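You operate a simulated robot arm through the tools that you are given. There is no shell and no other tool.

You run a simulated robot arm. Do the job below in one go: nothing can be reset, and whatever is moved stays where it is left.

JOB
Shake the fines out of the dusty pellets in tub one.
Fine: tip them into the sieve, stand the tub on the pellet mat, shut the lid, work the lever till nothing falls into tub two; leave tub three alone.

Only the result counts: the job must be done as asked and must still hold three seconds after the hand-in. Knocking over, shifting, dropping, spilling or breaking anything else fails it. A push-on lid holds only when it is set on centred and level and pressed home; a screw cap is set on level and turned clockwise until tight.

ROBOT AND FRAMES
A 6-joint arm with a two-finger gripper, fixed in place. Base frame: the origin is on the floor under the middle of its stand, x ahead of it, y to its left, z up. Readings come in mm, degrees, newtons and seconds.
It reaches about 1572 mm from its shoulder. Its first joint turns from -166.0 to 166.0 degrees. Payload 2.45 kg.
The tool frame sits at the grasp point between the pads (the TCP): z along the fingers, y along the line on which they close. The tips reach 20 mm beyond it. The gripper opens to 140 mm; its body begins 168 mm behind the TCP.
Orientation is that of the tool frame in the base frame, as a unit quaternion [x, y, z, w]. With the fingers straight down and closing along the base's y, the tool's x points along the base's -x, its y along +y and its z along -z.

CONTROLS
- The arm moves only by the tool apply_moves. Its argument "motion" is a list of rows, each a list of 7 numbers: the shift along the base's x, y, z in mm, then the turn, a rotation vector about the base's x, y, z in degrees, then the finger opening in mm, from 0 to 140. In form: [[dx, dy, dz, rx, ry, rz, jaw], ...]. A call has 1 to 20 rows; each row is the pose to reach, as a shift and turn from the pose commanded when the call began. Rows are played at 5 a second. More than 50 mm and 8.6 degrees between two rows, or a gripper value outside its range, and nothing of the call is played. Where a pose cannot be reached the arm comes as near as it can. A force on the tool above 40 N (or 10 N above the force at the start of the call, whichever is more), or a blocked arm, ends the call early, and 0.2 s more pass. Each finger travels about 45 mm/s and halts on what it meets, pressing with about 40 N; the grip force reading is that of the motor and also rises with nothing between the fingers. The clock runs only during rows and for 0.2 s after the last one: add rows that repeat a pose to give the fingers time. It gives the time, the measured TCP pose, the force on the tool (base axes), the opening and the grip force at its end, in the units of the frame above (readings bear some noise), with the torque about the TCP (base axes, N m) and any sound that the robot's microphone picked up.
- Cameras (640 x 400 px; columns grow to the right, rows downward): "scene" is fixed at [46.9, -487.8, 1810.2]; the picture's right is [0.38, -0.92, 0.00], its down [-0.66, -0.27, -0.70] and it looks along [0.65, 0.27, -0.71] (base axes); focal length 297 px, centre (320, 200). "wrist" rides on the gripper at [78, 11, -209] in the tool frame; the picture's right is [-0.14, 0.99, 0.00], its down [-0.92, -0.13, -0.37] and it looks along [-0.36, -0.05, 0.93] (tool axes); focal length 280 px, centre (320, 200). There is no depth. A picture from a camera that has moved, and an enlarged one, comes with that camera's place and axes in the base frame and with its lens. The place of the scene camera against the robot may be out by one fixed shift of up to 18 mm in any direction.
- snapshot(camera): a new picture of that camera. The clock stands still meanwhile.
- close_up(camera, box): a new picture of the part [left, top, right, bottom] of that camera's present view, enlarged. The clock stands still meanwhile.
- sign_off(): hands the job in; it is judged then, once.

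Nothing tells you positions but the pictures and the camera data. Unless the task says otherwise, let go and move clear before handing in.

The tools are called after "Request:" by a JSON object that holds its "method" and its "body". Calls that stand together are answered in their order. apply_moves: Moves the arm, as the interface text tells. Its arguments: {"type":"object","properties":{"motion":{"type":"array"}},"required":["motion"]} The other tools are called the same way: snapshot (camera) takes a picture; close_up (camera, box) takes an enlarged picture of a part of a camera's view; sign_off () hands the job in.

At the start:

```text
t: 0.0
ee_pos: [456.4, 334.5, 1419.9]
tool_rot: [0.0, 1.0, 0.0, 0.001]
force: [0.3, -0.3, 0.0]
ft_torque: [0.0, 0.02, -0.04]
finger_gap: 140.3
grasp_force: 0.1
```

scene: 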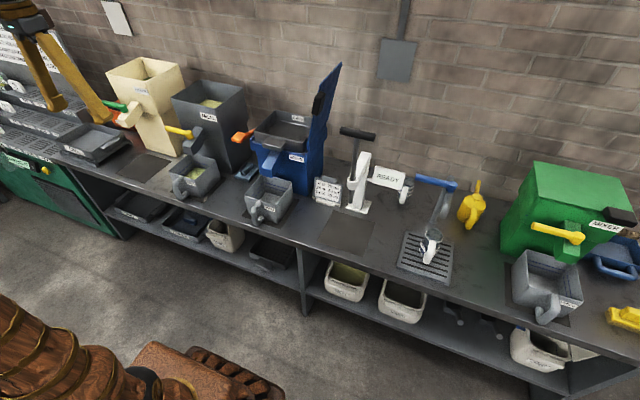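
wrist: 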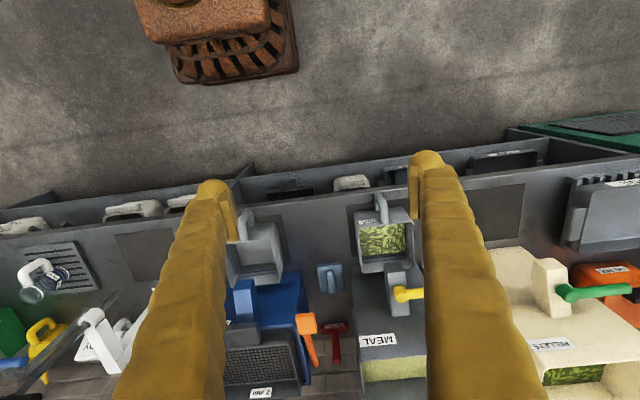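

I see a bench with several machines: a cream and a grey hopper, a blue sieve-like machine with a raised lid, tubs, and a green machine. I'll take enlarged views to read labels before moving.

Request:
{"method": "close_up", "body": {"camera": "scene", "box": [60, 50, 220, 250]}}

Request:
{"method": "close_up", "body": {"camera": "scene", "box": [200, 50, 360, 250]}}

Request:
{"method": "close_up", "body": {"camera": "scene", "box": [320, 100, 480, 300]}}

Request:
{"method": "close_up", "body": {"camera": "scene", "box": [480, 140, 640, 340]}}

Request:
{"method": "close_up", "body": {"camera": "scene", "box": [0, 0, 160, 200]}}

Request:
{"method": "close_up", "body": {"camera": "scene", "box": [100, 180, 420, 380]}}

Request:
{"method": "close_up", "body": {"camera": "wrist", "box": [200, 180, 440, 400]}}

```text
2.00 times, centred on (140, 150) of scene
camera zoom: at [46.9, -487.8, 1810.2], right [0.38, -0.92, 0.0], down [-0.66, -0.27, -0.7], along [0.65, 0.27, -0.71], focal length 595 px, centre (680, 300)
```

zoom: 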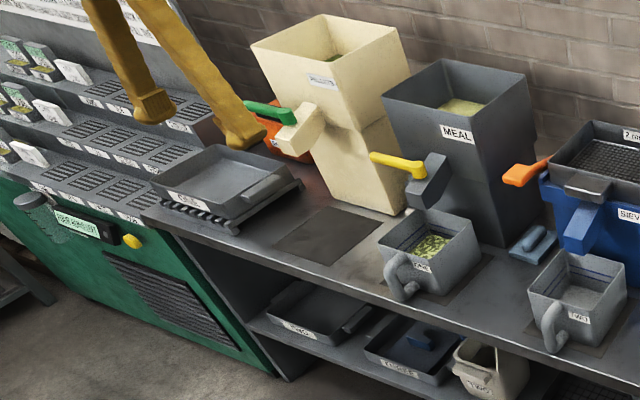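

```text
2.00 times, centred on (280, 150) of scene
camera zoom: at [46.9, -487.8, 1810.2], right [0.38, -0.92, 0.0], down [-0.66, -0.27, -0.7], along [0.65, 0.27, -0.71], focal length 595 px, centre (400, 300)
```

zoom: 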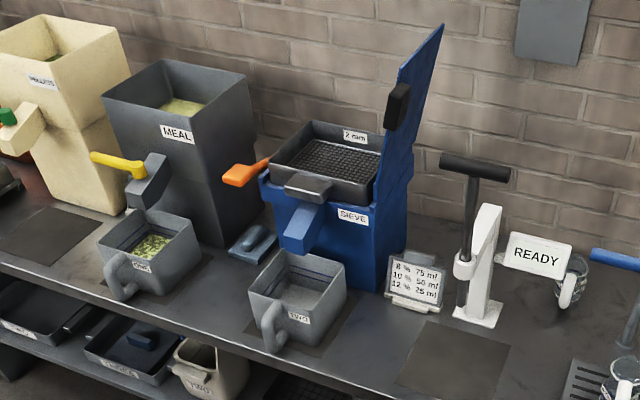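

```text
2.00 times, centred on (400, 200) of scene
camera zoom: at [46.9, -487.8, 1810.2], right [0.38, -0.92, 0.0], down [-0.66, -0.27, -0.7], along [0.65, 0.27, -0.71], focal length 595 px, centre (160, 200)
```

zoom: 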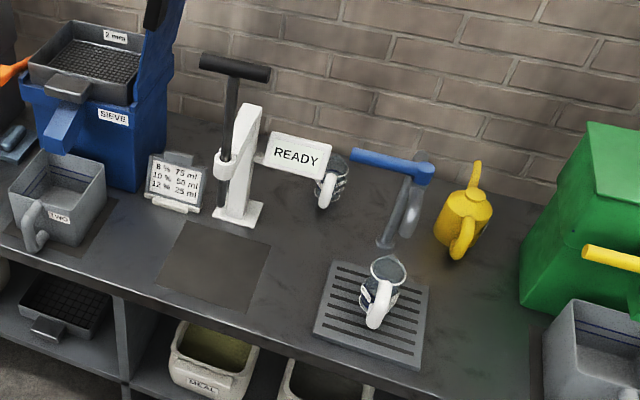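

```text
2.00 times, centred on (560, 240) of scene
camera zoom: at [46.9, -487.8, 1810.2], right [0.38, -0.92, 0.0], down [-0.66, -0.27, -0.7], along [0.65, 0.27, -0.71], focal length 595 px, centre (-160, 120)
```

zoom: 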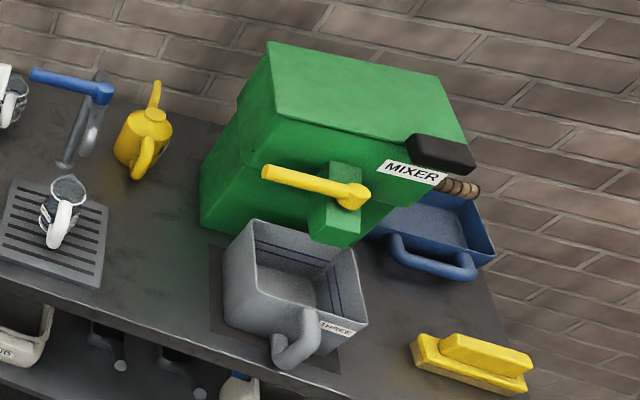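

```text
2.00 times, centred on (80, 100) of scene
camera zoom: at [46.9, -487.8, 1810.2], right [0.38, -0.92, 0.0], down [-0.66, -0.27, -0.7], along [0.65, 0.27, -0.71], focal length 595 px, centre (800, 400)
```

zoom: 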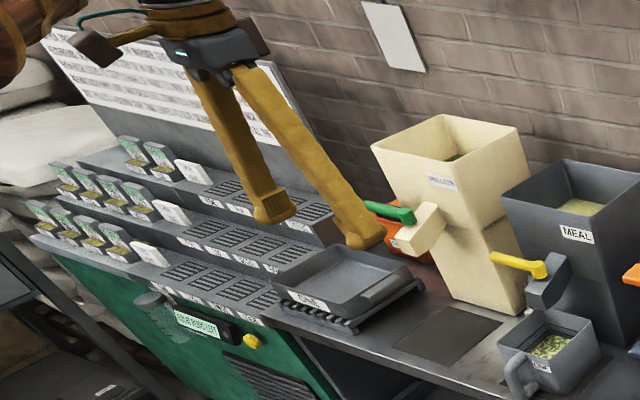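

```text
2.00 times, centred on (260, 280) of scene
camera zoom: at [46.9, -487.8, 1810.2], right [0.38, -0.92, 0.0], down [-0.66, -0.27, -0.7], along [0.65, 0.27, -0.71], focal length 595 px, centre (440, 40)
```

zoom: 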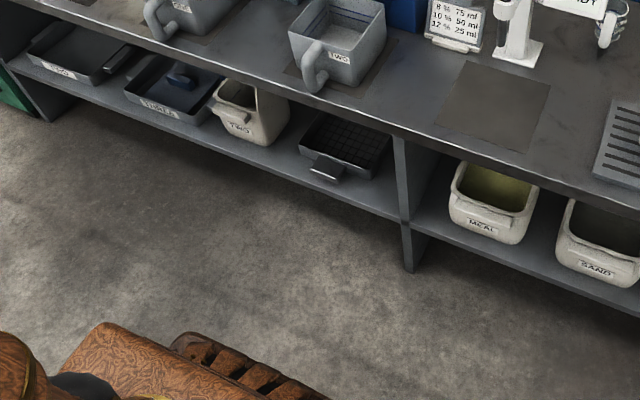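

```text
1.82 times, centred on (320, 290) of wrist
camera zoom: at [376.5, 344.7, 1628.3], right [0.14, 0.99, 0.0], down [0.92, -0.13, 0.37], along [0.37, -0.05, -0.93], focal length 510 px, centre (320, 36)
```

zoom: 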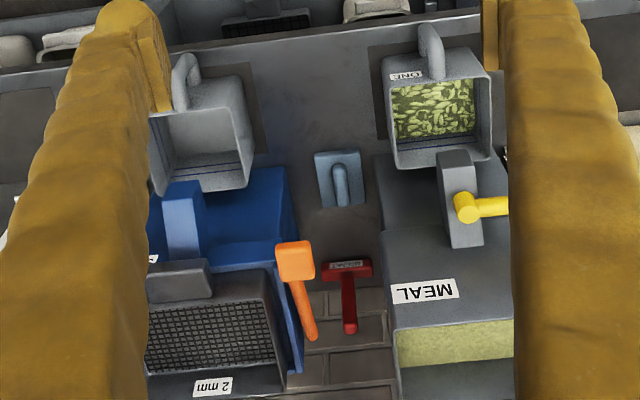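

Tub ONE (pellets) stands in front of the MEAL hopper, tub TWO under the blue sieve's spout, and the empty mat in front of the cream PELLETS hopper is the target. I'll move the wrist camera sideways, high above everything, to triangulate positions.

Request:
{"method": "apply_moves", "body": {"motion": [[0, -40, 0, 0, 0, 0, 140], [0, -80, 0, 0, 0, 0, 140], [0, -120, 0, 0, 0, 0, 140], [0, -160, 0, 0, 0, 0, 140], [0, -200, 0, 0, 0, 0, 140], [0, -240, 0, 0, 0, 0, 140], [0, -240, 0, 0, 0, 0, 140]]}}

Request:
{"method": "snapshot", "body": {"camera": "wrist"}}

Request:
{"method": "snapshot", "body": {"camera": "scene"}}

```text
t: 1.6
ee_pos: [454.9, 91.7, 1420.0]
tool_rot: [-0.001, 1.0, 0.0, 0.0]
force: [0.0, 0.4, 0.4]
ft_torque: [0.0, 0.01, -0.02]
finger_gap: 140.2
grasp_force: 0.0
```

```text
taken
camera wrist: at [374.8, 102.7, 1628.6], right [0.14, 0.99, 0.0], down [0.92, -0.13, 0.37], along [0.37, -0.05, -0.93], focal length 280 px, centre (320, 200)
```

wrist: 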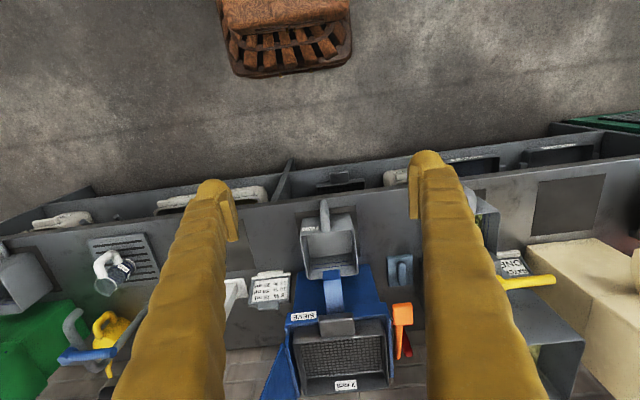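

```text
taken
```

scene: 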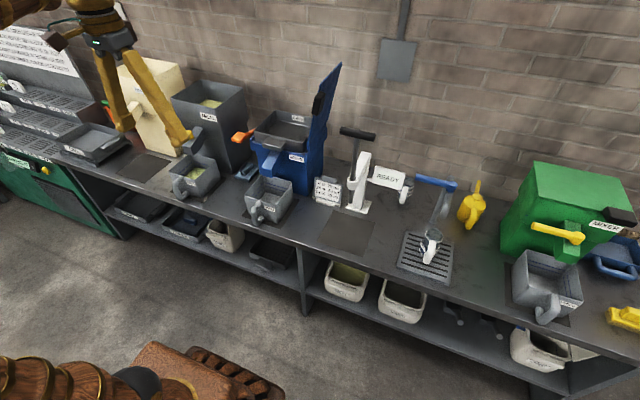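

The sieve is now in view from above. I'll enlarge the important areas from this vantage point.

Request:
{"method": "close_up", "body": {"camera": "wrist", "box": [230, 180, 430, 305]}}

Request:
{"method": "close_up", "body": {"camera": "wrist", "box": [230, 275, 430, 400]}}

Request:
{"method": "close_up", "body": {"camera": "wrist", "box": [440, 150, 640, 275]}}

Request:
{"method": "close_up", "body": {"camera": "scene", "box": [220, 50, 350, 231]}}

Request:
{"method": "close_up", "body": {"camera": "scene", "box": [100, 110, 240, 230]}}

```text
3.20 times, centred on (330, 242) of wrist
camera zoom: at [374.8, 102.7, 1628.6], right [0.14, 0.99, 0.0], down [0.92, -0.13, 0.37], along [0.37, -0.05, -0.93], focal length 897 px, centre (288, 64)
```

zoom: 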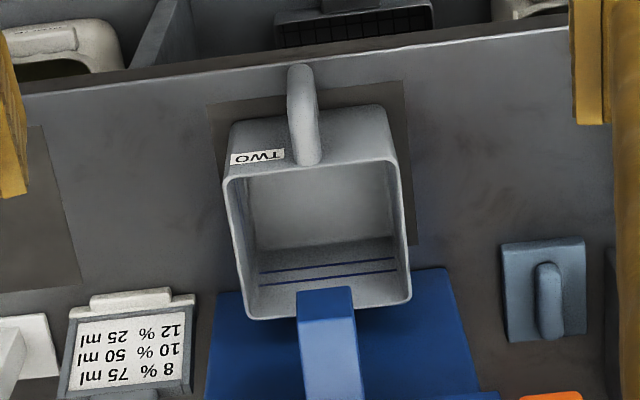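

```text
3.20 times, centred on (330, 338) of wrist
camera zoom: at [374.8, 102.7, 1628.6], right [0.14, 0.99, 0.0], down [0.92, -0.13, 0.37], along [0.37, -0.05, -0.93], focal length 897 px, centre (288, -240)
```

zoom: 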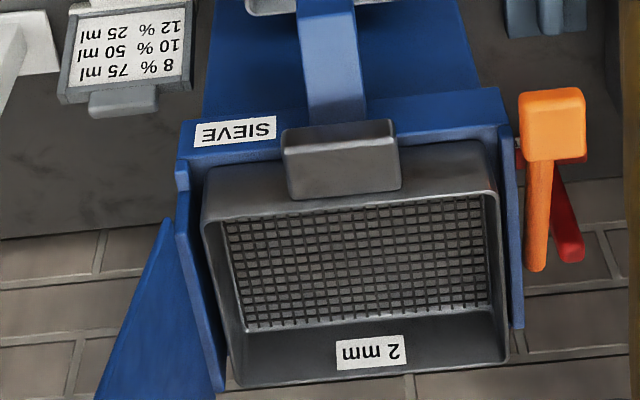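

```text
3.20 times, centred on (540, 212) of wrist
camera zoom: at [374.8, 102.7, 1628.6], right [0.14, 0.99, 0.0], down [0.92, -0.13, 0.37], along [0.37, -0.05, -0.93], focal length 897 px, centre (-384, 160)
```

zoom: 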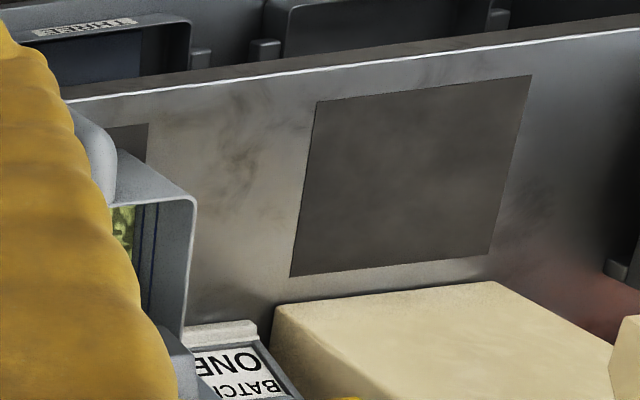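

```text
2.21 times, centred on (285, 140) of scene
camera zoom: at [46.9, -487.8, 1810.2], right [0.38, -0.92, 0.0], down [-0.66, -0.27, -0.7], along [0.65, 0.27, -0.71], focal length 657 px, centre (397, 332)
```

zoom: 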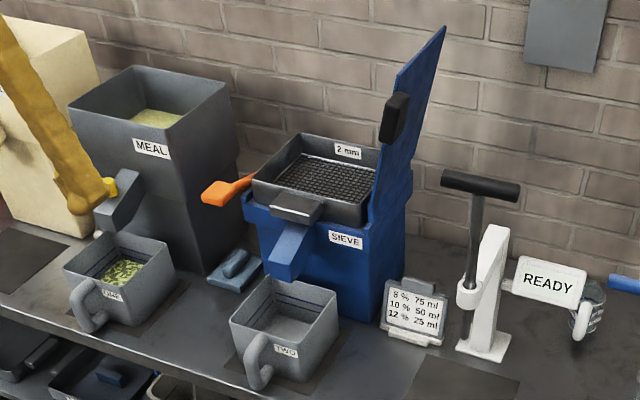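

```text
3.33 times, centred on (170, 170) of scene
camera zoom: at [46.9, -487.8, 1810.2], right [0.38, -0.92, 0.0], down [-0.66, -0.27, -0.7], along [0.65, 0.27, -0.71], focal length 991 px, centre (820, 300)
```

zoom: 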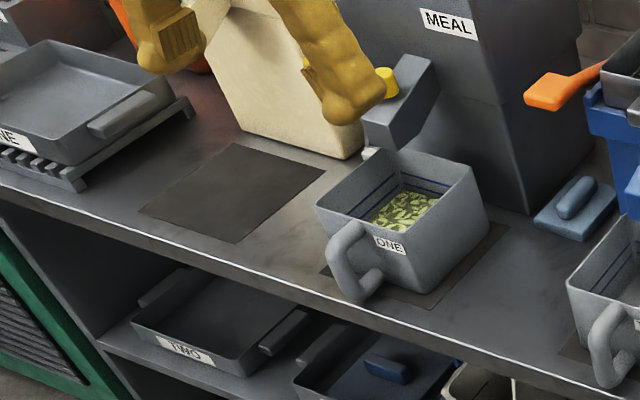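

The geometry is roughly clear (bench top near z≈820–850, tub ONE near x≈840, y≈480). I'll lower the arm in the free space in front of the bench to get closer views for accurate stereo.

Request:
{"method": "apply_moves", "body": {"motion": [[-10, 0, -45, 0, 0, 0, 140], [-20, 0, -90, 0, 0, 0, 140], [-30, 0, -135, 0, 0, 0, 140], [-40, 0, -180, 0, 0, 0, 140], [-50, 0, -220, 0, 0, 0, 140], [-50, 0, -220, 0, 0, 0, 140], [-50, 0, -220, 0, 0, 0, 140]]}}

Request:
{"method": "snapshot", "body": {"camera": "wrist"}}

Request:
{"method": "close_up", "body": {"camera": "wrist", "box": [230, 180, 430, 305]}}

Request:
{"method": "close_up", "body": {"camera": "wrist", "box": [230, 275, 430, 400]}}

```text
t: 3.2
ee_pos: [405.7, 93.6, 1198.2]
tool_rot: [0.0, 1.0, 0.001, 0.001]
force: [0.2, -0.5, 0.0]
ft_torque: [-0.01, -0.04, -0.02]
finger_gap: 140.0
grasp_force: 0.1
```

```text
taken
camera wrist: at [326.3, 103.6, 1407.5], right [0.14, 0.99, 0.0], down [0.92, -0.13, 0.37], along [0.37, -0.05, -0.93], focal length 280 px, centre (320, 200)
```

wrist: 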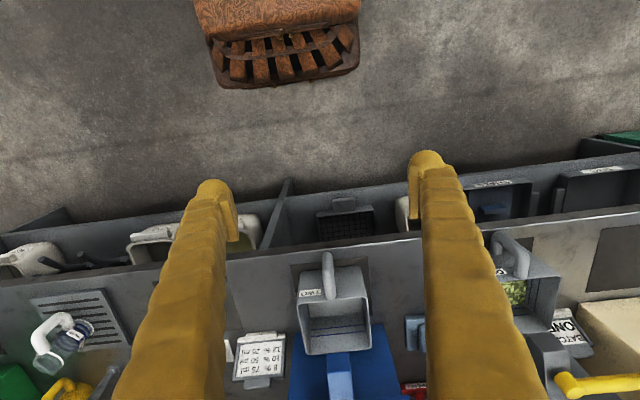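

```text
3.20 times, centred on (330, 242) of wrist
camera zoom: at [326.3, 103.6, 1407.5], right [0.14, 0.99, 0.0], down [0.92, -0.13, 0.37], along [0.37, -0.05, -0.93], focal length 897 px, centre (288, 64)
```

zoom: 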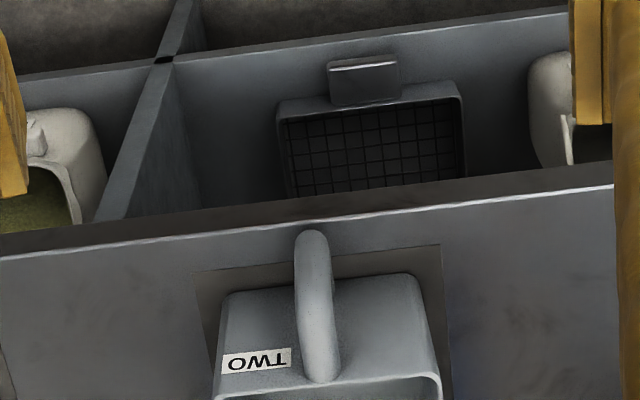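

```text
3.20 times, centred on (330, 338) of wrist
camera zoom: at [326.3, 103.6, 1407.5], right [0.14, 0.99, 0.0], down [0.92, -0.13, 0.37], along [0.37, -0.05, -0.93], focal length 897 px, centre (288, -240)
```

zoom: 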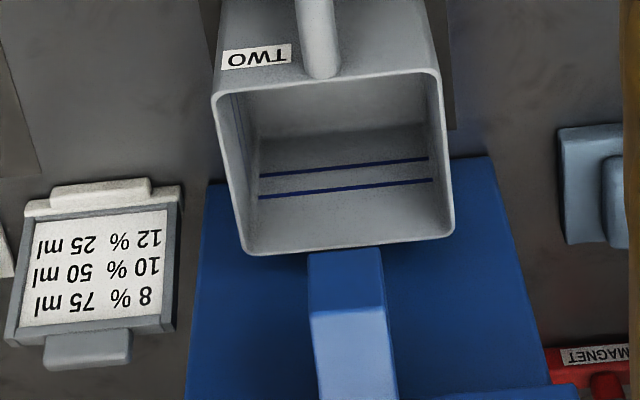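

Tub TWO's rim works out at about x 757–905, y −8–147, z≈918, the bench at z≈795, and the sieve tray at about x 936–1158, y −45–186, z≈1100. Next I look at tub ONE from directly in front of it.

Request:
{"method": "apply_moves", "body": {"motion": [[10, 45, 0, 0, 0, 0, 140], [20, 90, 0, 0, 0, 0, 140], [30, 135, 0, 0, 0, 0, 140], [40, 180, 0, 0, 0, 0, 140], [50, 225, 0, 0, 0, 0, 140], [60, 270, 0, 0, 0, 0, 140], [70, 315, 0, 0, 0, 0, 140], [80, 360, 0, 0, 0, 0, 140], [85, 384, 0, 0, 0, 0, 140], [85, 384, 0, 0, 0, 0, 140]]}}

Request:
{"method": "snapshot", "body": {"camera": "wrist"}}

Request:
{"method": "close_up", "body": {"camera": "wrist", "box": [230, 180, 430, 305]}}

Request:
{"method": "close_up", "body": {"camera": "wrist", "box": [230, 275, 430, 400]}}

```text
t: 5.4
ee_pos: [488.4, 479.3, 1197.9]
tool_rot: [-0.001, 1.0, 0.001, 0.001]
force: [0.1, -0.5, 0.2]
ft_torque: [-0.02, 0.01, 0.01]
finger_gap: 140.2
grasp_force: 0.0
```

```text
taken
camera wrist: at [409.2, 489.2, 1406.4], right [0.14, 0.99, 0.0], down [0.92, -0.13, 0.37], along [0.37, -0.05, -0.93], focal length 280 px, centre (320, 200)
```

wrist: 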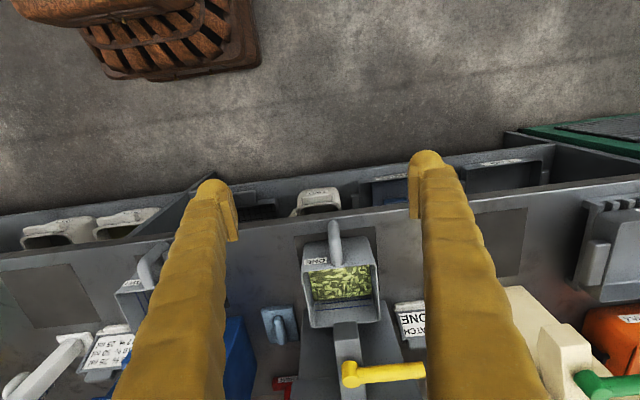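

```text
3.20 times, centred on (330, 242) of wrist
camera zoom: at [409.2, 489.2, 1406.4], right [0.14, 0.99, 0.0], down [0.92, -0.13, 0.37], along [0.37, -0.05, -0.93], focal length 897 px, centre (288, 64)
```

zoom: 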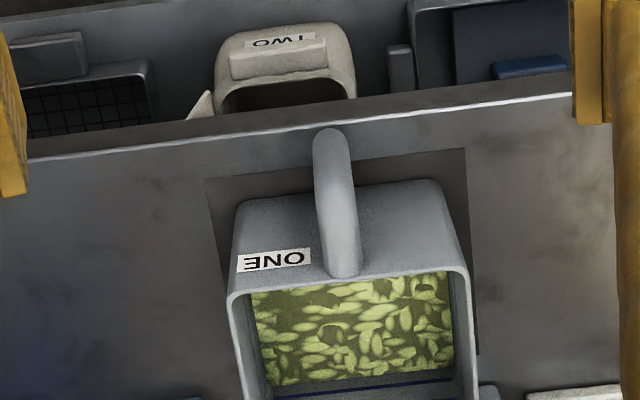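

```text
3.20 times, centred on (330, 338) of wrist
camera zoom: at [409.2, 489.2, 1406.4], right [0.14, 0.99, 0.0], down [0.92, -0.13, 0.37], along [0.37, -0.05, -0.93], focal length 897 px, centre (288, -240)
```

zoom: 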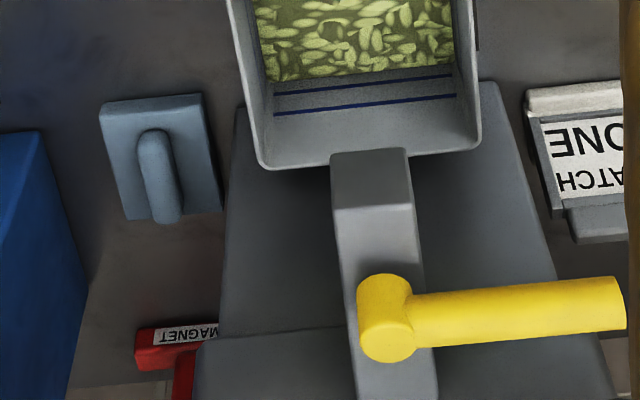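

Tub ONE's rim is at about x 756–907, y 401–556 (centre ≈ (831, 478)), with its handle facing the robot at y≈479. I'll zoom into the scene camera to get the handle's shape and the spout clearances.

Request:
{"method": "close_up", "body": {"camera": "scene", "box": [155, 130, 235, 210]}}

Request:
{"method": "close_up", "body": {"camera": "scene", "box": [235, 150, 315, 230]}}

Request:
{"method": "close_up", "body": {"camera": "scene", "box": [225, 60, 345, 160]}}

Request:
{"method": "close_up", "body": {"camera": "scene", "box": [100, 60, 220, 180]}}

```text
5.00 times, centred on (195, 170) of scene
camera zoom: at [46.9, -487.8, 1810.2], right [0.38, -0.92, 0.0], down [-0.66, -0.27, -0.7], along [0.65, 0.27, -0.71], focal length 1487 px, centre (945, 350)
```

zoom: 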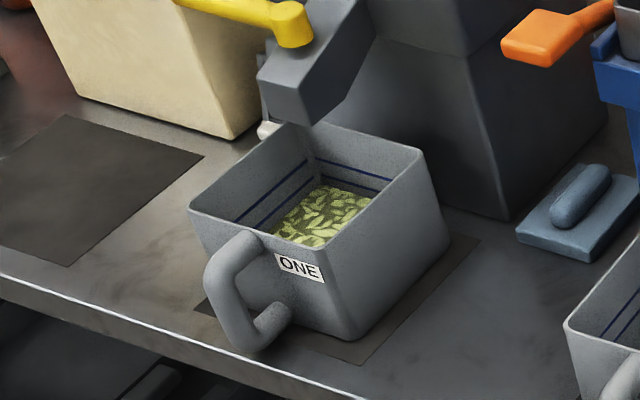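

```text
5.00 times, centred on (275, 190) of scene
camera zoom: at [46.9, -487.8, 1810.2], right [0.38, -0.92, 0.0], down [-0.66, -0.27, -0.7], along [0.65, 0.27, -0.71], focal length 1487 px, centre (545, 250)
```

zoom: 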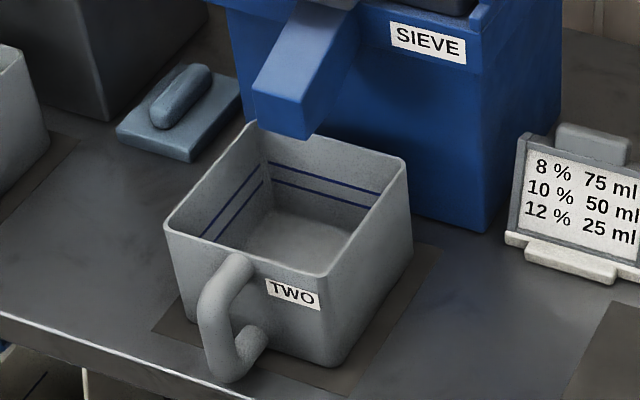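

```text
4.00 times, centred on (285, 110) of scene
camera zoom: at [46.9, -487.8, 1810.2], right [0.38, -0.92, 0.0], down [-0.66, -0.27, -0.7], along [0.65, 0.27, -0.71], focal length 1190 px, centre (460, 560)
```

zoom: 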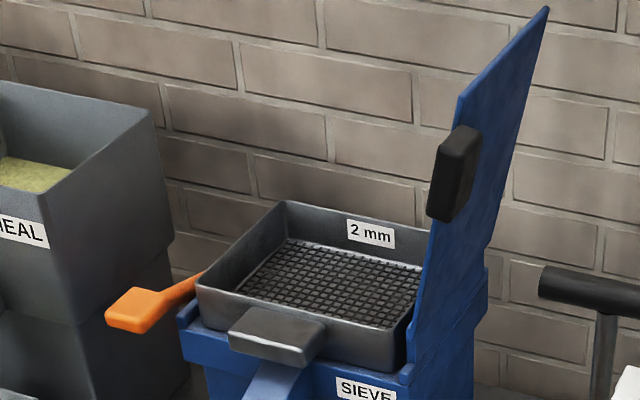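

```text
3.33 times, centred on (160, 120) of scene
camera zoom: at [46.9, -487.8, 1810.2], right [0.38, -0.92, 0.0], down [-0.66, -0.27, -0.7], along [0.65, 0.27, -0.71], focal length 991 px, centre (853, 467)
```

zoom: 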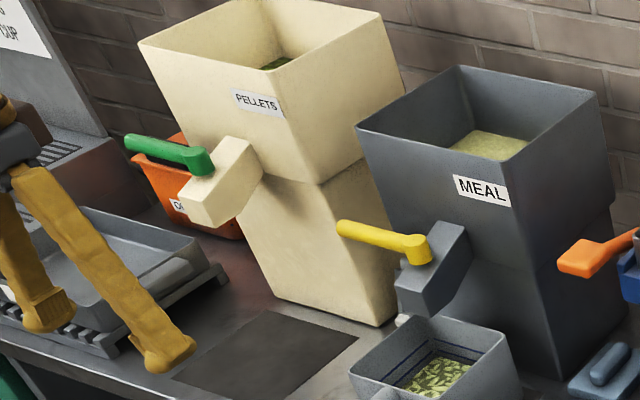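

The handle's upright bar is at about x≈700, y≈479, z≈840–895, and the meal spout overhangs the tub, so I'll lift slightly, then pull it straight out before raising. Next I turn the gripper to horizontal (fingers pointing +x), in free space in front of the bench.

Request:
{"method": "apply_moves", "body": {"motion": [[7, 0, -10, 0, -8, 0, 140], [14, 0, -20, 0, -16, 0, 140], [21, 0, -30, 0, -24, 0, 140], [28, 0, -40, 0, -32, 0, 140], [35, 0, -50, 0, -40, 0, 140], [42, 0, -60, 0, -48, 0, 140], [49, 0, -70, 0, -56, 0, 140], [56, 0, -80, 0, -64, 0, 140], [63, 0, -90, 0, -72, 0, 140], [70, 0, -100, 0, -80, 0, 140], [72, 0, -110, 0, -85, 0, 140], [72, 0, -120, 0, -90, 0, 140], [72, 0, -120, 0, -90, 0, 140]]}}

Request:
{"method": "snapshot", "body": {"camera": "wrist"}}

Request:
{"method": "snapshot", "body": {"camera": "scene"}}

```text
t: 8.2
ee_pos: [562.4, 480.1, 1078.2]
tool_rot: [-0.001, 0.707, 0.0, 0.708]
force: [0.4, 0.6, -0.5]
ft_torque: [-0.01, 0.02, 0.01]
finger_gap: 139.6
grasp_force: 0.1
```

```text
taken
camera wrist: at [352.6, 489.7, 999.6], right [0.0, 0.99, 0.14], down [-0.37, -0.13, 0.92], along [0.93, -0.05, 0.37], focal length 280 px, centre (320, 200)
```

wrist: 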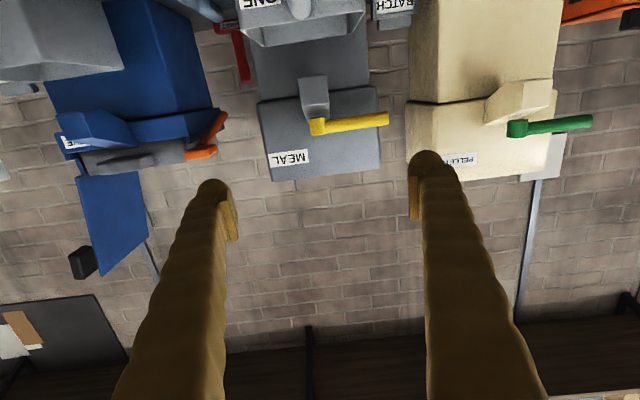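

```text
taken
```

scene: 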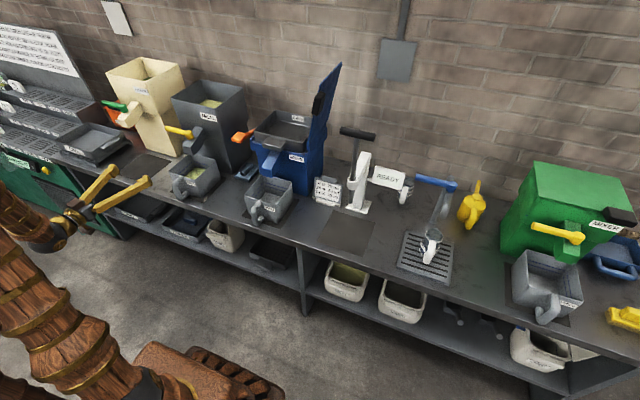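

The horizontal grip pose is reachable. Before handling the tub I'll rehearse the pour pose empty: rise, move above the sieve and test the wrist roll, well clear of lid and lever.

Request:
{"method": "apply_moves", "body": {"motion": [[0, 0, 45, 0, 0, 0, 140], [0, 0, 90, 0, 0, 0, 140], [0, 0, 135, 0, 0, 0, 140], [0, 0, 180, 0, 0, 0, 140], [0, 0, 225, 0, 0, 0, 140], [30, -35, 242, 0, 0, 0, 140], [60, -70, 242, 0, 0, 0, 140], [90, -105, 242, 0, 0, 0, 140], [120, -140, 242, 0, 0, 0, 140], [150, -175, 242, 0, 0, 0, 140], [180, -210, 242, 0, 0, 0, 140], [210, -245, 242, 0, 0, 0, 140], [240, -280, 242, 0, 0, 0, 140], [270, -315, 242, 0, 0, 0, 140], [270, -350, 242, 0, 0, 0, 140], [270, -370, 242, 0, 0, 0, 140], [270, -370, 242, 0, 0, 0, 140]]}}

Request:
{"method": "snapshot", "body": {"camera": "wrist"}}

Request:
{"method": "snapshot", "body": {"camera": "scene"}}

```text
t: 11.8
ee_pos: [830.4, 108.8, 1322.3]
tool_rot: [0.0, 0.707, -0.001, 0.707]
force: [-0.5, -0.6, -0.2]
ft_torque: [0.01, 0.02, 0.0]
finger_gap: 139.8
grasp_force: 0.1
```

```text
taken
camera wrist: at [620.5, 118.2, 1243.4], right [0.0, 0.99, 0.14], down [-0.37, -0.13, 0.92], along [0.93, -0.05, 0.37], focal length 280 px, centre (320, 200)
```

wrist: 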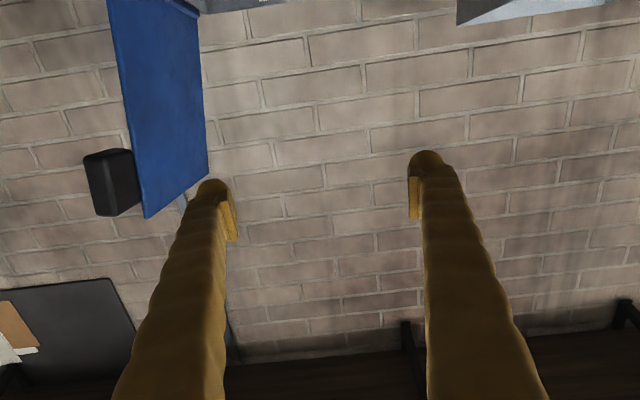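

```text
taken
```

scene: 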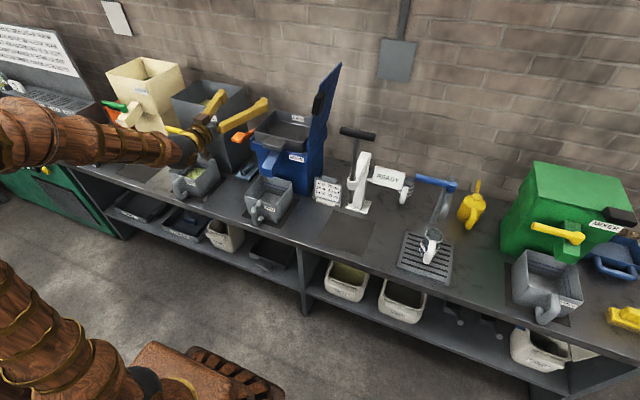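

The pose is reachable; the lid leans about 12° beyond upright on the −y side with its knob on the outer face. Now I advance and test the roll to +125° at this height, empty.

Request:
{"method": "apply_moves", "body": {"motion": [[40, 0, 0, 8, 0, 0, 140], [80, 0, 0, 16, 0, 0, 140], [87, 0, 0, 24, 0, 0, 140], [87, 0, 0, 32, 0, 0, 140], [87, 0, 0, 40, 0, 0, 140], [87, 0, 0, 48, 0, 0, 140], [87, 0, 0, 56, 0, 0, 140], [87, 0, 0, 64, 0, 0, 140], [87, 0, 0, 72, 0, 0, 140], [87, 0, 0, 80, 0, 0, 140], [87, 0, 0, 88, 0, 0, 140], [87, 0, 0, 96, 0, 0, 140], [87, 0, 0, 104, 0, 0, 140], [87, 0, 0, 112, 0, 0, 140], [87, 0, 0, 120, 0, 0, 140], [87, 0, 0, 128, 0, 0, 140], [87, 0, 0, 128, 0, 0, 140]]}}

Request:
{"method": "snapshot", "body": {"camera": "wrist"}}

Request:
{"method": "snapshot", "body": {"camera": "scene"}}

```text
t: 15.4
ee_pos: [917.8, 110.2, 1320.8]
tool_rot: [0.636, 0.31, 0.635, 0.311]
force: [-0.8, -0.5, 0.1]
ft_torque: [0.02, -0.02, 0.03]
finger_gap: 140.2
grasp_force: 0.0
out of reach, approached as far as the arm can: row 2, 3, 4, 5, 6, 7, 8, 9, 10, 11, 12, 13
```

```text
taken
camera wrist: at [709.1, 164.1, 1376.6], right [0.0, -0.72, 0.7], down [-0.37, -0.65, -0.67], along [0.93, -0.26, -0.27], focal length 280 px, centre (320, 200)
```

wrist: 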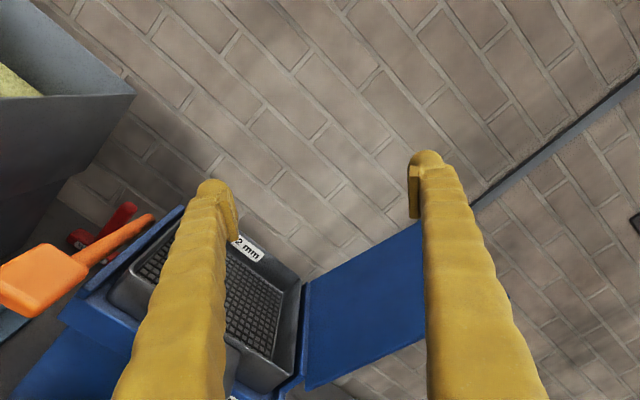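

```text
taken
```

scene: 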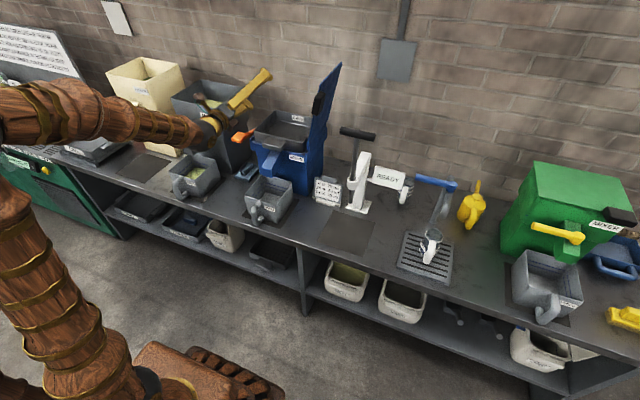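

The roll ends reached at 128°, but intermediate rows were reported as out of reach, so there's a wrist joint limit or configuration change. I'll roll back in place, empty, to learn which part of the range is continuous.

Request:
{"method": "apply_moves", "body": {"motion": [[0, 0, 0, -8, 0, 0, 140], [0, 0, 0, -16, 0, 0, 140], [0, 0, 0, -24, 0, 0, 140], [0, 0, 0, -32, 0, 0, 140], [0, 0, 0, -40, 0, 0, 140], [0, 0, 0, -48, 0, 0, 140], [0, 0, 0, -56, 0, 0, 140], [0, 0, 0, -64, 0, 0, 140], [0, 0, 0, -72, 0, 0, 140], [0, 0, 0, -72, 0, 0, 140]]}}

Request:
{"method": "snapshot", "body": {"camera": "scene"}}

```text
t: 17.6
ee_pos: [920.3, 108.5, 1320.7]
tool_rot: [0.333, 0.624, 0.331, 0.624]
force: [-0.3, 0.0, -0.5]
ft_torque: [-0.01, 0.03, -0.01]
finger_gap: 139.8
grasp_force: 0.2
```

```text
taken
```

scene: 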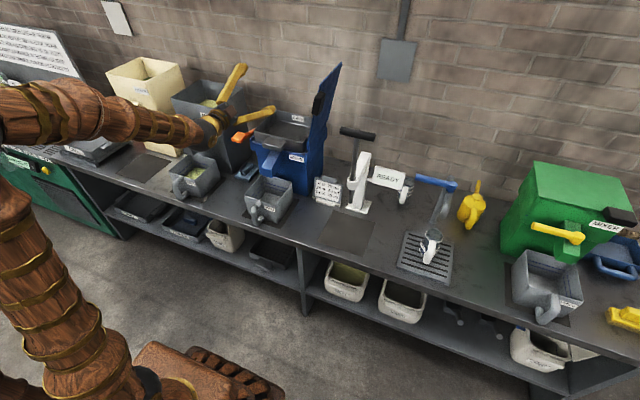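

Rolling back to 56° worked with nothing out of reach. I continue back to level to check the rest.

Request:
{"method": "apply_moves", "body": {"motion": [[0, 0, 0, -8, 0, 0, 140], [0, 0, 0, -16, 0, 0, 140], [0, 0, 0, -24, 0, 0, 140], [0, 0, 0, -32, 0, 0, 140], [0, 0, 0, -40, 0, 0, 140], [0, 0, 0, -48, 0, 0, 140], [0, 0, 0, -56, 0, 0, 140], [0, 0, 0, -56, 0, 0, 140]]}}

Request:
{"method": "snapshot", "body": {"camera": "scene"}}

Request:
{"method": "snapshot", "body": {"camera": "wrist"}}

```text
t: 19.4
ee_pos: [920.2, 108.8, 1320.6]
tool_rot: [-0.001, 0.707, -0.001, 0.707]
force: [0.3, 0.3, -0.2]
ft_torque: [0.03, -0.03, 0.0]
finger_gap: 140.2
grasp_force: 0.0
```

```text
taken
```

scene: 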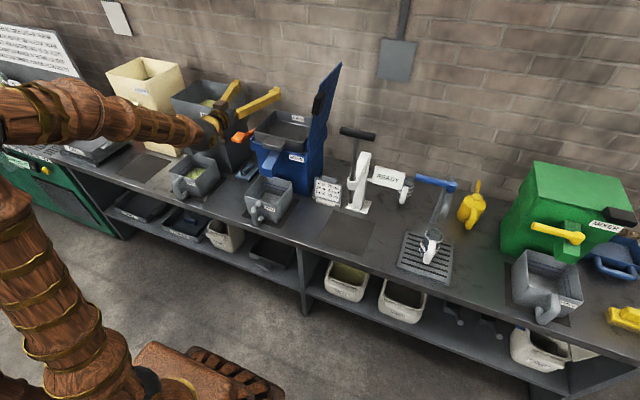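

```text
taken
camera wrist: at [710.6, 118.3, 1242.8], right [0.0, 0.99, 0.13], down [-0.37, -0.13, 0.92], along [0.93, -0.05, 0.37], focal length 280 px, centre (320, 200)
```

wrist: 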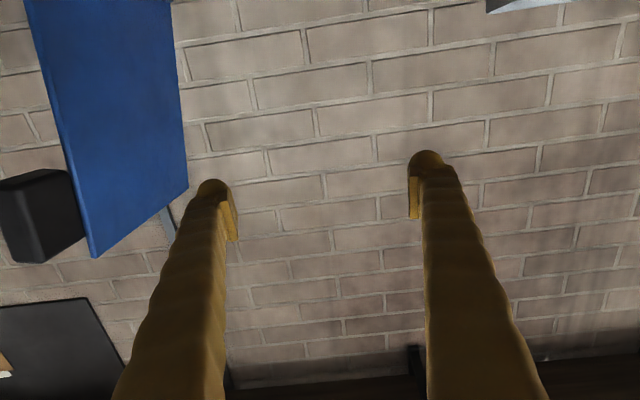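

From this configuration the full roll is reachable. I'll now retrace the carry path backwards (empty) to the tub's handle to confirm the whole path is continuous.

Request:
{"method": "apply_moves", "body": {"motion": [[-45, 0, 0, 0, 0, 0, 140], [-90, 0, 0, 0, 0, 0, 140], [-117, 37, 0, 0, 0, 0, 140], [-144, 74, 0, 0, 0, 0, 140], [-171, 111, 0, 0, 0, 0, 140], [-198, 148, 0, 0, 0, 0, 140], [-225, 185, 0, 0, 0, 0, 140], [-252, 222, 0, 0, 0, 0, 140], [-279, 259, 0, 0, 0, 0, 140], [-306, 296, 0, 0, 0, 0, 140], [-333, 333, 0, 0, 0, 0, 140], [-360, 371, 0, 0, 0, 0, 140], [-360, 371, 0, 0, 0, 0, 140]]}}

Request:
{"method": "apply_moves", "body": {"motion": [[0, 0, -45, 0, 0, 0, 120], [0, 0, -90, 0, 0, 0, 100], [0, 0, -135, 0, 0, 0, 90], [0, 0, -180, 0, 0, 0, 80], [0, 0, -225, 0, 0, 0, 80], [0, 0, -270, 0, 0, 0, 80], [0, 0, -315, 0, 0, 0, 80], [0, 0, -360, 0, 0, 0, 80], [0, 0, -405, 0, 0, 0, 80], [0, 0, -442, 0, 0, 0, 80], [0, 0, -442, 0, 0, 0, 80]]}}

Request:
{"method": "snapshot", "body": {"camera": "wrist"}}

Request:
{"method": "snapshot", "body": {"camera": "scene"}}

```text
t: 22.2
ee_pos: [553.9, 470.4, 1341.8]
tool_rot: [0.01, 0.702, 0.008, 0.712]
force: [1.1, 0.0, -0.3]
ft_torque: [0.04, 0.0, 0.04]
finger_gap: 140.2
grasp_force: 0.0
```

```text
t: 23.1
ee_pos: [549.0, 422.1, 1311.5]
tool_rot: [0.071, 0.673, 0.057, 0.734]
force: [0.5, 0.1, 0.0]
ft_torque: [-0.01, -0.05, -0.05]
finger_gap: 79.9
grasp_force: 0.0
stopped in row 4: the arm was blocked; the commanded pose is now the measured one
```

```text
taken
camera wrist: at [346.7, 451.7, 1217.3], right [0.0, 0.95, 0.32], down [-0.45, -0.28, 0.85], along [0.89, -0.14, 0.43], focal length 280 px, centre (320, 200)
```

wrist: 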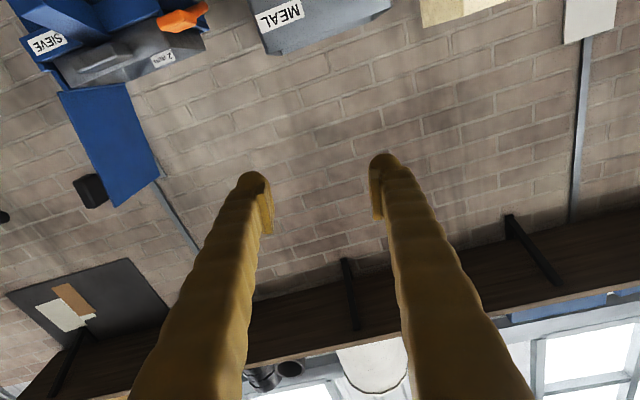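

```text
taken
```

scene: 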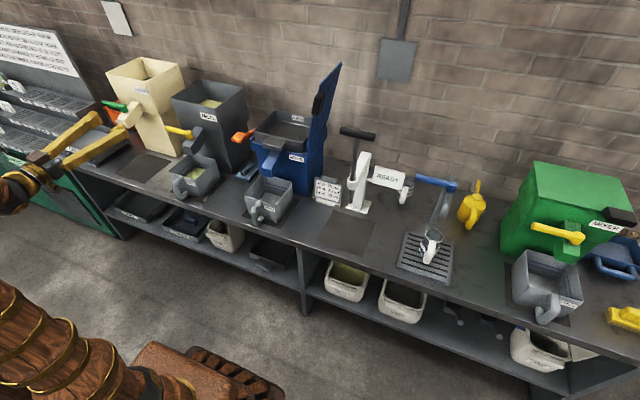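

In this configuration the arm blocked itself near (550, 450, 1320); nothing else was touched. I back out to the open area and will find the configuration that suits the whole path.

Request:
{"method": "apply_moves", "body": {"motion": [[10, 5, 5, -3, 1.5, 0.3, 80], [30, -10, 9, -6, 3, 0.6, 80], [55, -40, 9, -10.4, 4.9, 1.1, 80], [81, -75, 9, -10.4, 4.9, 1.1, 80], [109, -110, 9, -10.4, 4.9, 1.1, 80], [136, -145, 9, -10.4, 4.9, 1.1, 80], [163, -180, 9, -10.4, 4.9, 1.1, 80], [190, -215, 9, -10.4, 4.9, 1.1, 80], [217, -250, 9, -10.4, 4.9, 1.1, 80], [244, -285, 9, -10.4, 4.9, 1.1, 80], [271, -313, 9, -10.4, 4.9, 1.1, 80], [271, -313, 9, -10.4, 4.9, 1.1, 80]]}}

Request:
{"method": "snapshot", "body": {"camera": "scene"}}

```text
t: 25.7
ee_pos: [819.6, 117.6, 1308.6]
tool_rot: [-0.007, 0.709, -0.003, 0.705]
force: [0.7, -0.2, -0.6]
ft_torque: [-0.01, 0.02, 0.04]
finger_gap: 79.8
grasp_force: 0.0
```

```text
taken
```

scene: 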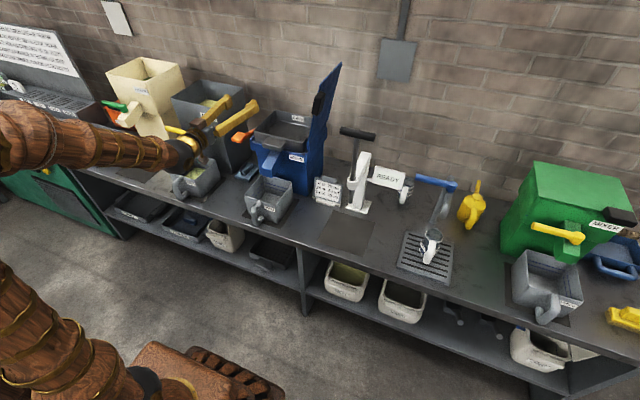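

Back in the open area. I'll rotate the tool to straight down here to see whether the arm returns to its original wrist configuration.

Request:
{"method": "apply_moves", "body": {"motion": [[-10, 0, 0, 0, 8, 0, 80], [-20, 0, 5, 0, 16, 0, 80], [-30, 0, 10, 0, 24, 0, 80], [-40, 0, 15, 0, 32, 0, 80], [-50, 0, 20, 0, 40, 0, 80], [-60, 0, 25, 0, 48, 0, 80], [-70, 0, 30, 0, 56, 0, 80], [-80, 0, 35, 0, 64, 0, 80], [-90, 0, 40, 0, 72, 0, 80], [-100, 0, 45, 0, 80, 0, 80], [-110, 0, 50, 0, 88, 0, 80], [-110, 0, 50, 0, 90, 0, 80], [-110, 0, 50, 0, 90, 0, 80]]}}

Request:
{"method": "snapshot", "body": {"camera": "scene"}}

Request:
{"method": "snapshot", "body": {"camera": "wrist"}}

```text
t: 28.5
ee_pos: [709.7, 114.6, 1360.6]
tool_rot: [-0.008, 0.99, -0.136, 0.037]
force: [-0.1, -0.3, 0.6]
ft_torque: [-0.01, 0.0, 0.02]
finger_gap: 79.9
grasp_force: 0.0
out of reach, approached as far as the arm can: row 3, 4, 6, 7, 8, 9, 10, 11, 12, 13
```

```text
taken
```

scene: 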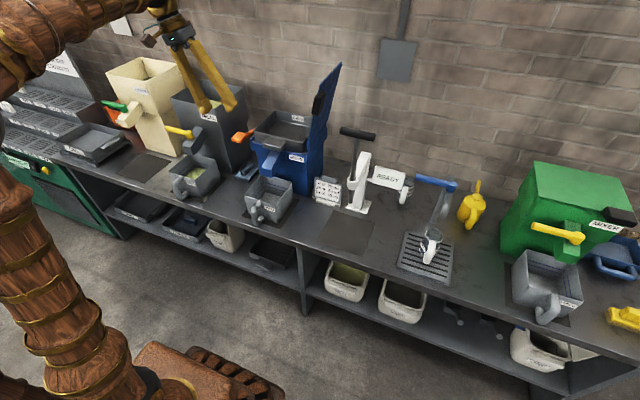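

```text
taken
camera wrist: at [614.4, 177.9, 1551.5], right [0.13, 0.96, -0.26], down [0.89, 0.0, 0.45], along [0.43, -0.29, -0.85], focal length 280 px, centre (320, 200)
```

wrist: 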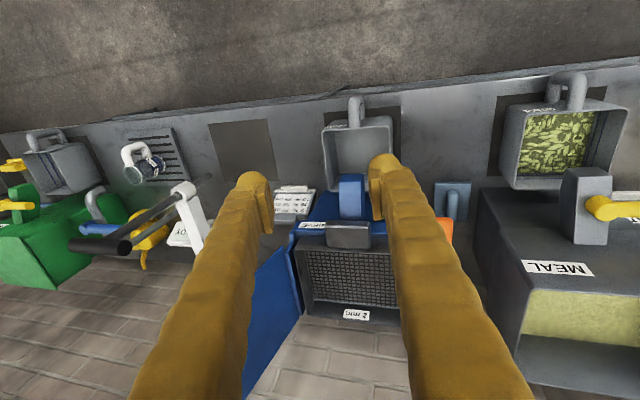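

The arm ran to a wrist limit here (tool tilted ~16°). I'll head back toward the original start pose with the tool straight down, watching for the wrist to recover.

Request:
{"method": "apply_moves", "body": {"motion": [[-25, 22, 6, 0, 0, 0, 80], [-50, 44, 12, 0, 0, 0, 80], [-75, 66, 18, 0, 0, 0, 80], [-100, 88, 24, 0, 0, 0, 80], [-125, 110, 30, 0, 0, 0, 80], [-150, 132, 36, 0, 0, 0, 80], [-175, 154, 42, 0, 0, 0, 80], [-200, 176, 48, 0, 0, 0, 80], [-225, 198, 54, 0, 0, 0, 80], [-250, 216, 60, 0, 0, 0, 80], [-250, 216, 60, 0, 0, 0, 80]]}}

Request:
{"method": "snapshot", "body": {"camera": "scene"}}

```text
t: 30.9
ee_pos: [462.2, 327.9, 1421.3]
tool_rot: [-0.009, 0.988, -0.147, 0.048]
force: [-1.3, 0.5, 0.5]
ft_torque: [0.02, -0.02, -0.01]
finger_gap: 79.9
grasp_force: 0.1
out of reach, approached as far as the arm can: row 10, 11
```

```text
taken
```

scene: 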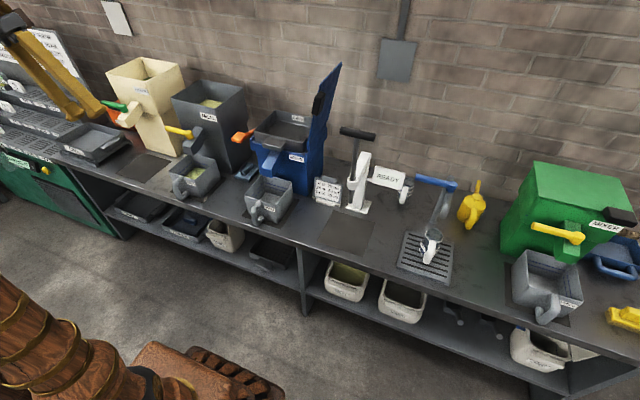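

The tool is still tilted about 17°; I'll correct the orientation explicitly here at the start position.

Request:
{"method": "apply_moves", "body": {"motion": [[0, 0, 0, 5.6, 1.8, -0.3, 80], [0, 0, 0, 11.2, 3.6, -0.6, 80], [0, 0, 0, 16.9, 5.5, -1.0, 80], [0, 0, 0, 16.9, 5.5, -1.0, 80]]}}

Request:
{"method": "snapshot", "body": {"camera": "scene"}}

```text
t: 31.9
ee_pos: [460.2, 328.8, 1425.9]
tool_rot: [0.001, 0.99, -0.098, 0.098]
force: [-0.3, 0.4, -0.1]
ft_torque: [-0.01, 0.03, -0.01]
finger_gap: 80.1
grasp_force: 0.0
out of reach, approached as far as the arm can: row 1, 2, 3, 4
```

```text
taken
```

scene: 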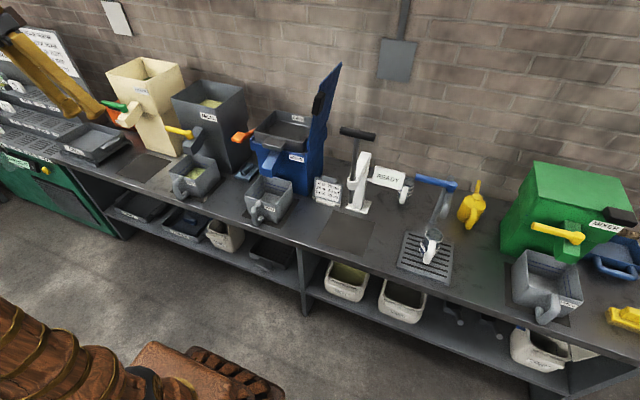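

The wrist is in a flipped configuration with a forearm-roll joint at its limit. I'll undo it with a deliberate wrist motion high in free space: swing the tool to the right, through straight-ahead, to the left, and then down. First the swing to the right.

Request:
{"method": "apply_moves", "body": {"motion": [[26, -29.3, 13.9, -5.76, -5.54, 0, 80], [51.6, -55.8, 33.4, -11.52, -11.08, 0, 80], [75.1, -80.3, 57.9, -17.28, -16.62, 0, 80], [96.1, -102.1, 87, -23.04, -22.16, 0, 80], [114, -120.7, 119.9, -28.8, -27.7, 0, 80], [128.5, -135.8, 156.1, -34.56, -33.24, 0, 80], [139.4, -147.1, 194.9, -40.32, -38.78, 0, 80], [146.5, -154.5, 235.5, -46.08, -44.32, 0, 80], [149.6, -157.6, 277.1, -51.84, -49.86, 0, 80], [149.6, -157.6, 277.1, -51.84, -49.86, 0, 80]]}}

Request:
{"method": "snapshot", "body": {"camera": "scene"}}

```text
t: 34.1
ee_pos: [609.7, 175.5, 1705.4]
tool_rot: [-0.002, 0.719, -0.499, 0.483]
force: [0.0, 0.1, 0.3]
ft_torque: [0.06, 0.0, -0.01]
finger_gap: 80.1
grasp_force: 0.0
```

```text
taken
```

scene: 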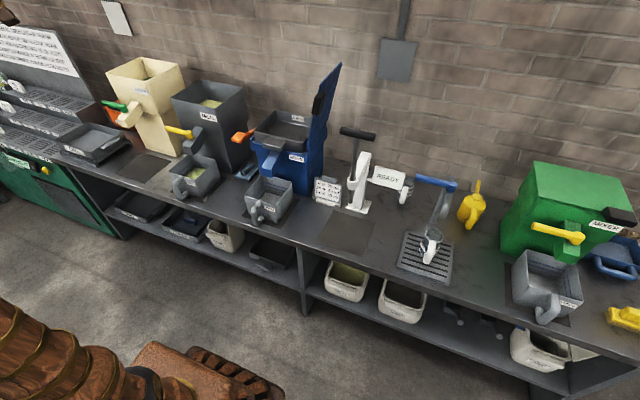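

The swing to the right worked with no reach problems. Next I lower a bit and swing the tool up in the arm's plane, so I can then pitch it straight through to the correct wrist configuration.

Request:
{"method": "apply_moves", "body": {"motion": [[0, 0, -42, 0, 0, 0, 80], [0, 0, -84, 0, 0, 0, 80], [0, 0, -126, 0, 0, 0, 80], [0, 0, -168, 0, 0, 0, 80], [0, 0, -210, 0, 0, 0, 80], [0, 0, -250, 0, 0, 0, 80], [-1, 1.1, -208.2, -5.76, -5.54, 0, 80], [-6, 6.3, -167, -11.52, -11.09, 0, 80], [-15, 15.6, -127.1, -17.28, -16.63, 0, 80], [-27.7, 28.8, -89.5, -23.04, -22.18, 0, 80], [-43.9, 45.7, -54.8, -28.8, -27.72, 0, 80], [-63.3, 65.8, -23.7, -34.56, -33.26, 0, 80], [-85.6, 88.9, 3.2, -40.32, -38.81, 0, 80], [-110.2, 114.5, 25.3, -46.08, -44.35, 0, 80], [-136.7, 142, 42.4, -51.84, -49.9, 0, 80], [-164.5, 171, 53.9, -57.6, -55.44, 0, 80], [-193.3, 200.8, 59.8, -63.36, -60.98, 0, 80], [-207.8, 215.9, 60.5, -66.24, -63.76, 0, 80], [-207.8, 215.9, 60.5, -66.24, -63.76, 0, 80]]}}

```text
t: 38.1
ee_pos: [405.2, 388.8, 1763.1]
tool_rot: [0.002, 0.001, 0.719, -0.695]
force: [0.2, 0.3, -0.1]
ft_torque: [0.01, 0.04, -0.01]
finger_gap: 79.8
grasp_force: 0.0
```

The tool now points straight up with no reach problems. Next I pitch it forward in the arm's own plane, through horizontal and down.

Request:
{"method": "apply_moves", "body": {"motion": [[30.2, 28.9, -2.9, -5.54, 5.78, 0, 80], [59.7, 57.2, -11.6, -11.07, 11.55, 0, 80], [88.1, 84.4, -25.9, -16.61, 17.33, 0, 80], [114.8, 110, -45.6, -22.14, 23.1, 0, 80], [139.2, 133.4, -70.2, -27.68, 28.88, 0, 80], [160.9, 154.2, -99.3, -33.22, 34.66, 0, 80], [179.6, 172.1, -132.2, -38.75, 40.43, 0, 80], [194.7, 186.6, -168.5, -44.29, 46.21, 0, 80], [206, 197.4, -207.3, -49.82, 51.98, 0, 80], [213.3, 204.4, -247.9, -55.36, 57.76, 0, 80], [216.5, 207.5, -289.5, -60.9, 63.54, 0, 80], [215.4, 206.5, -331.4, -66.43, 69.31, 0, 80], [210.2, 201.4, -372.6, -71.97, 75.09, 0, 80], [200.9, 192.5, -412.4, -77.5, 80.86, 0, 80], [187.6, 179.8, -450, -83.04, 86.64, 0, 80], [170.7, 163.6, -484.7, -88.58, 92.42, 0, 80], [150.5, 144.2, -515.8, -94.11, 98.19, 0, 80], [127.3, 122, -542.7, -99.65, 103.97, 0, 80], [101.7, 97.5, -564.9, -105.18, 109.74, 0, 80], [74.1, 71, -581.9, -110.72, 115.52, 0, 80]]}}

Request:
{"method": "snapshot", "body": {"camera": "scene"}}

Request:
{"method": "snapshot", "body": {"camera": "wrist"}}

```text
t: 42.3
ee_pos: [478.1, 455.4, 1182.1]
tool_rot: [0.985, -0.003, 0.123, -0.117]
force: [0.2, 0.5, -0.3]
ft_torque: [-0.03, 0.02, -0.02]
finger_gap: 80.0
grasp_force: 0.0
```

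```text
taken
```

scene: 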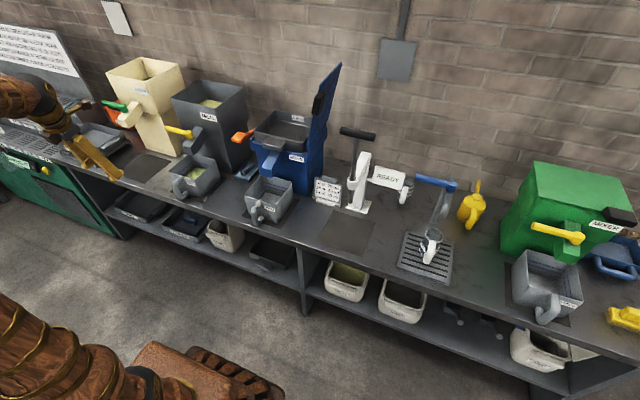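

```text
taken
camera wrist: at [502.2, 393.3, 1394.8], right [-0.11, -0.96, -0.26], down [-0.99, 0.07, 0.15], along [-0.13, 0.28, -0.95], focal length 280 px, centre (320, 200)
```

wrist: 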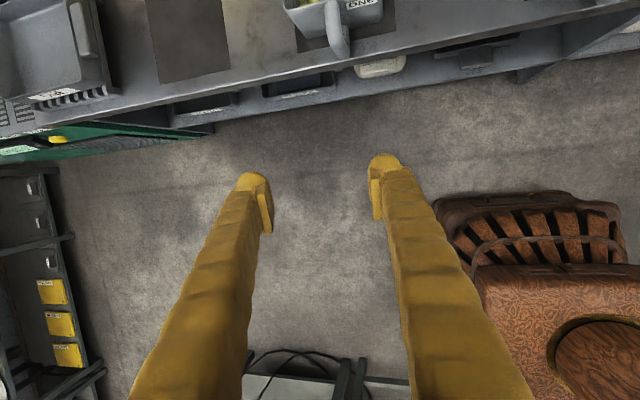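

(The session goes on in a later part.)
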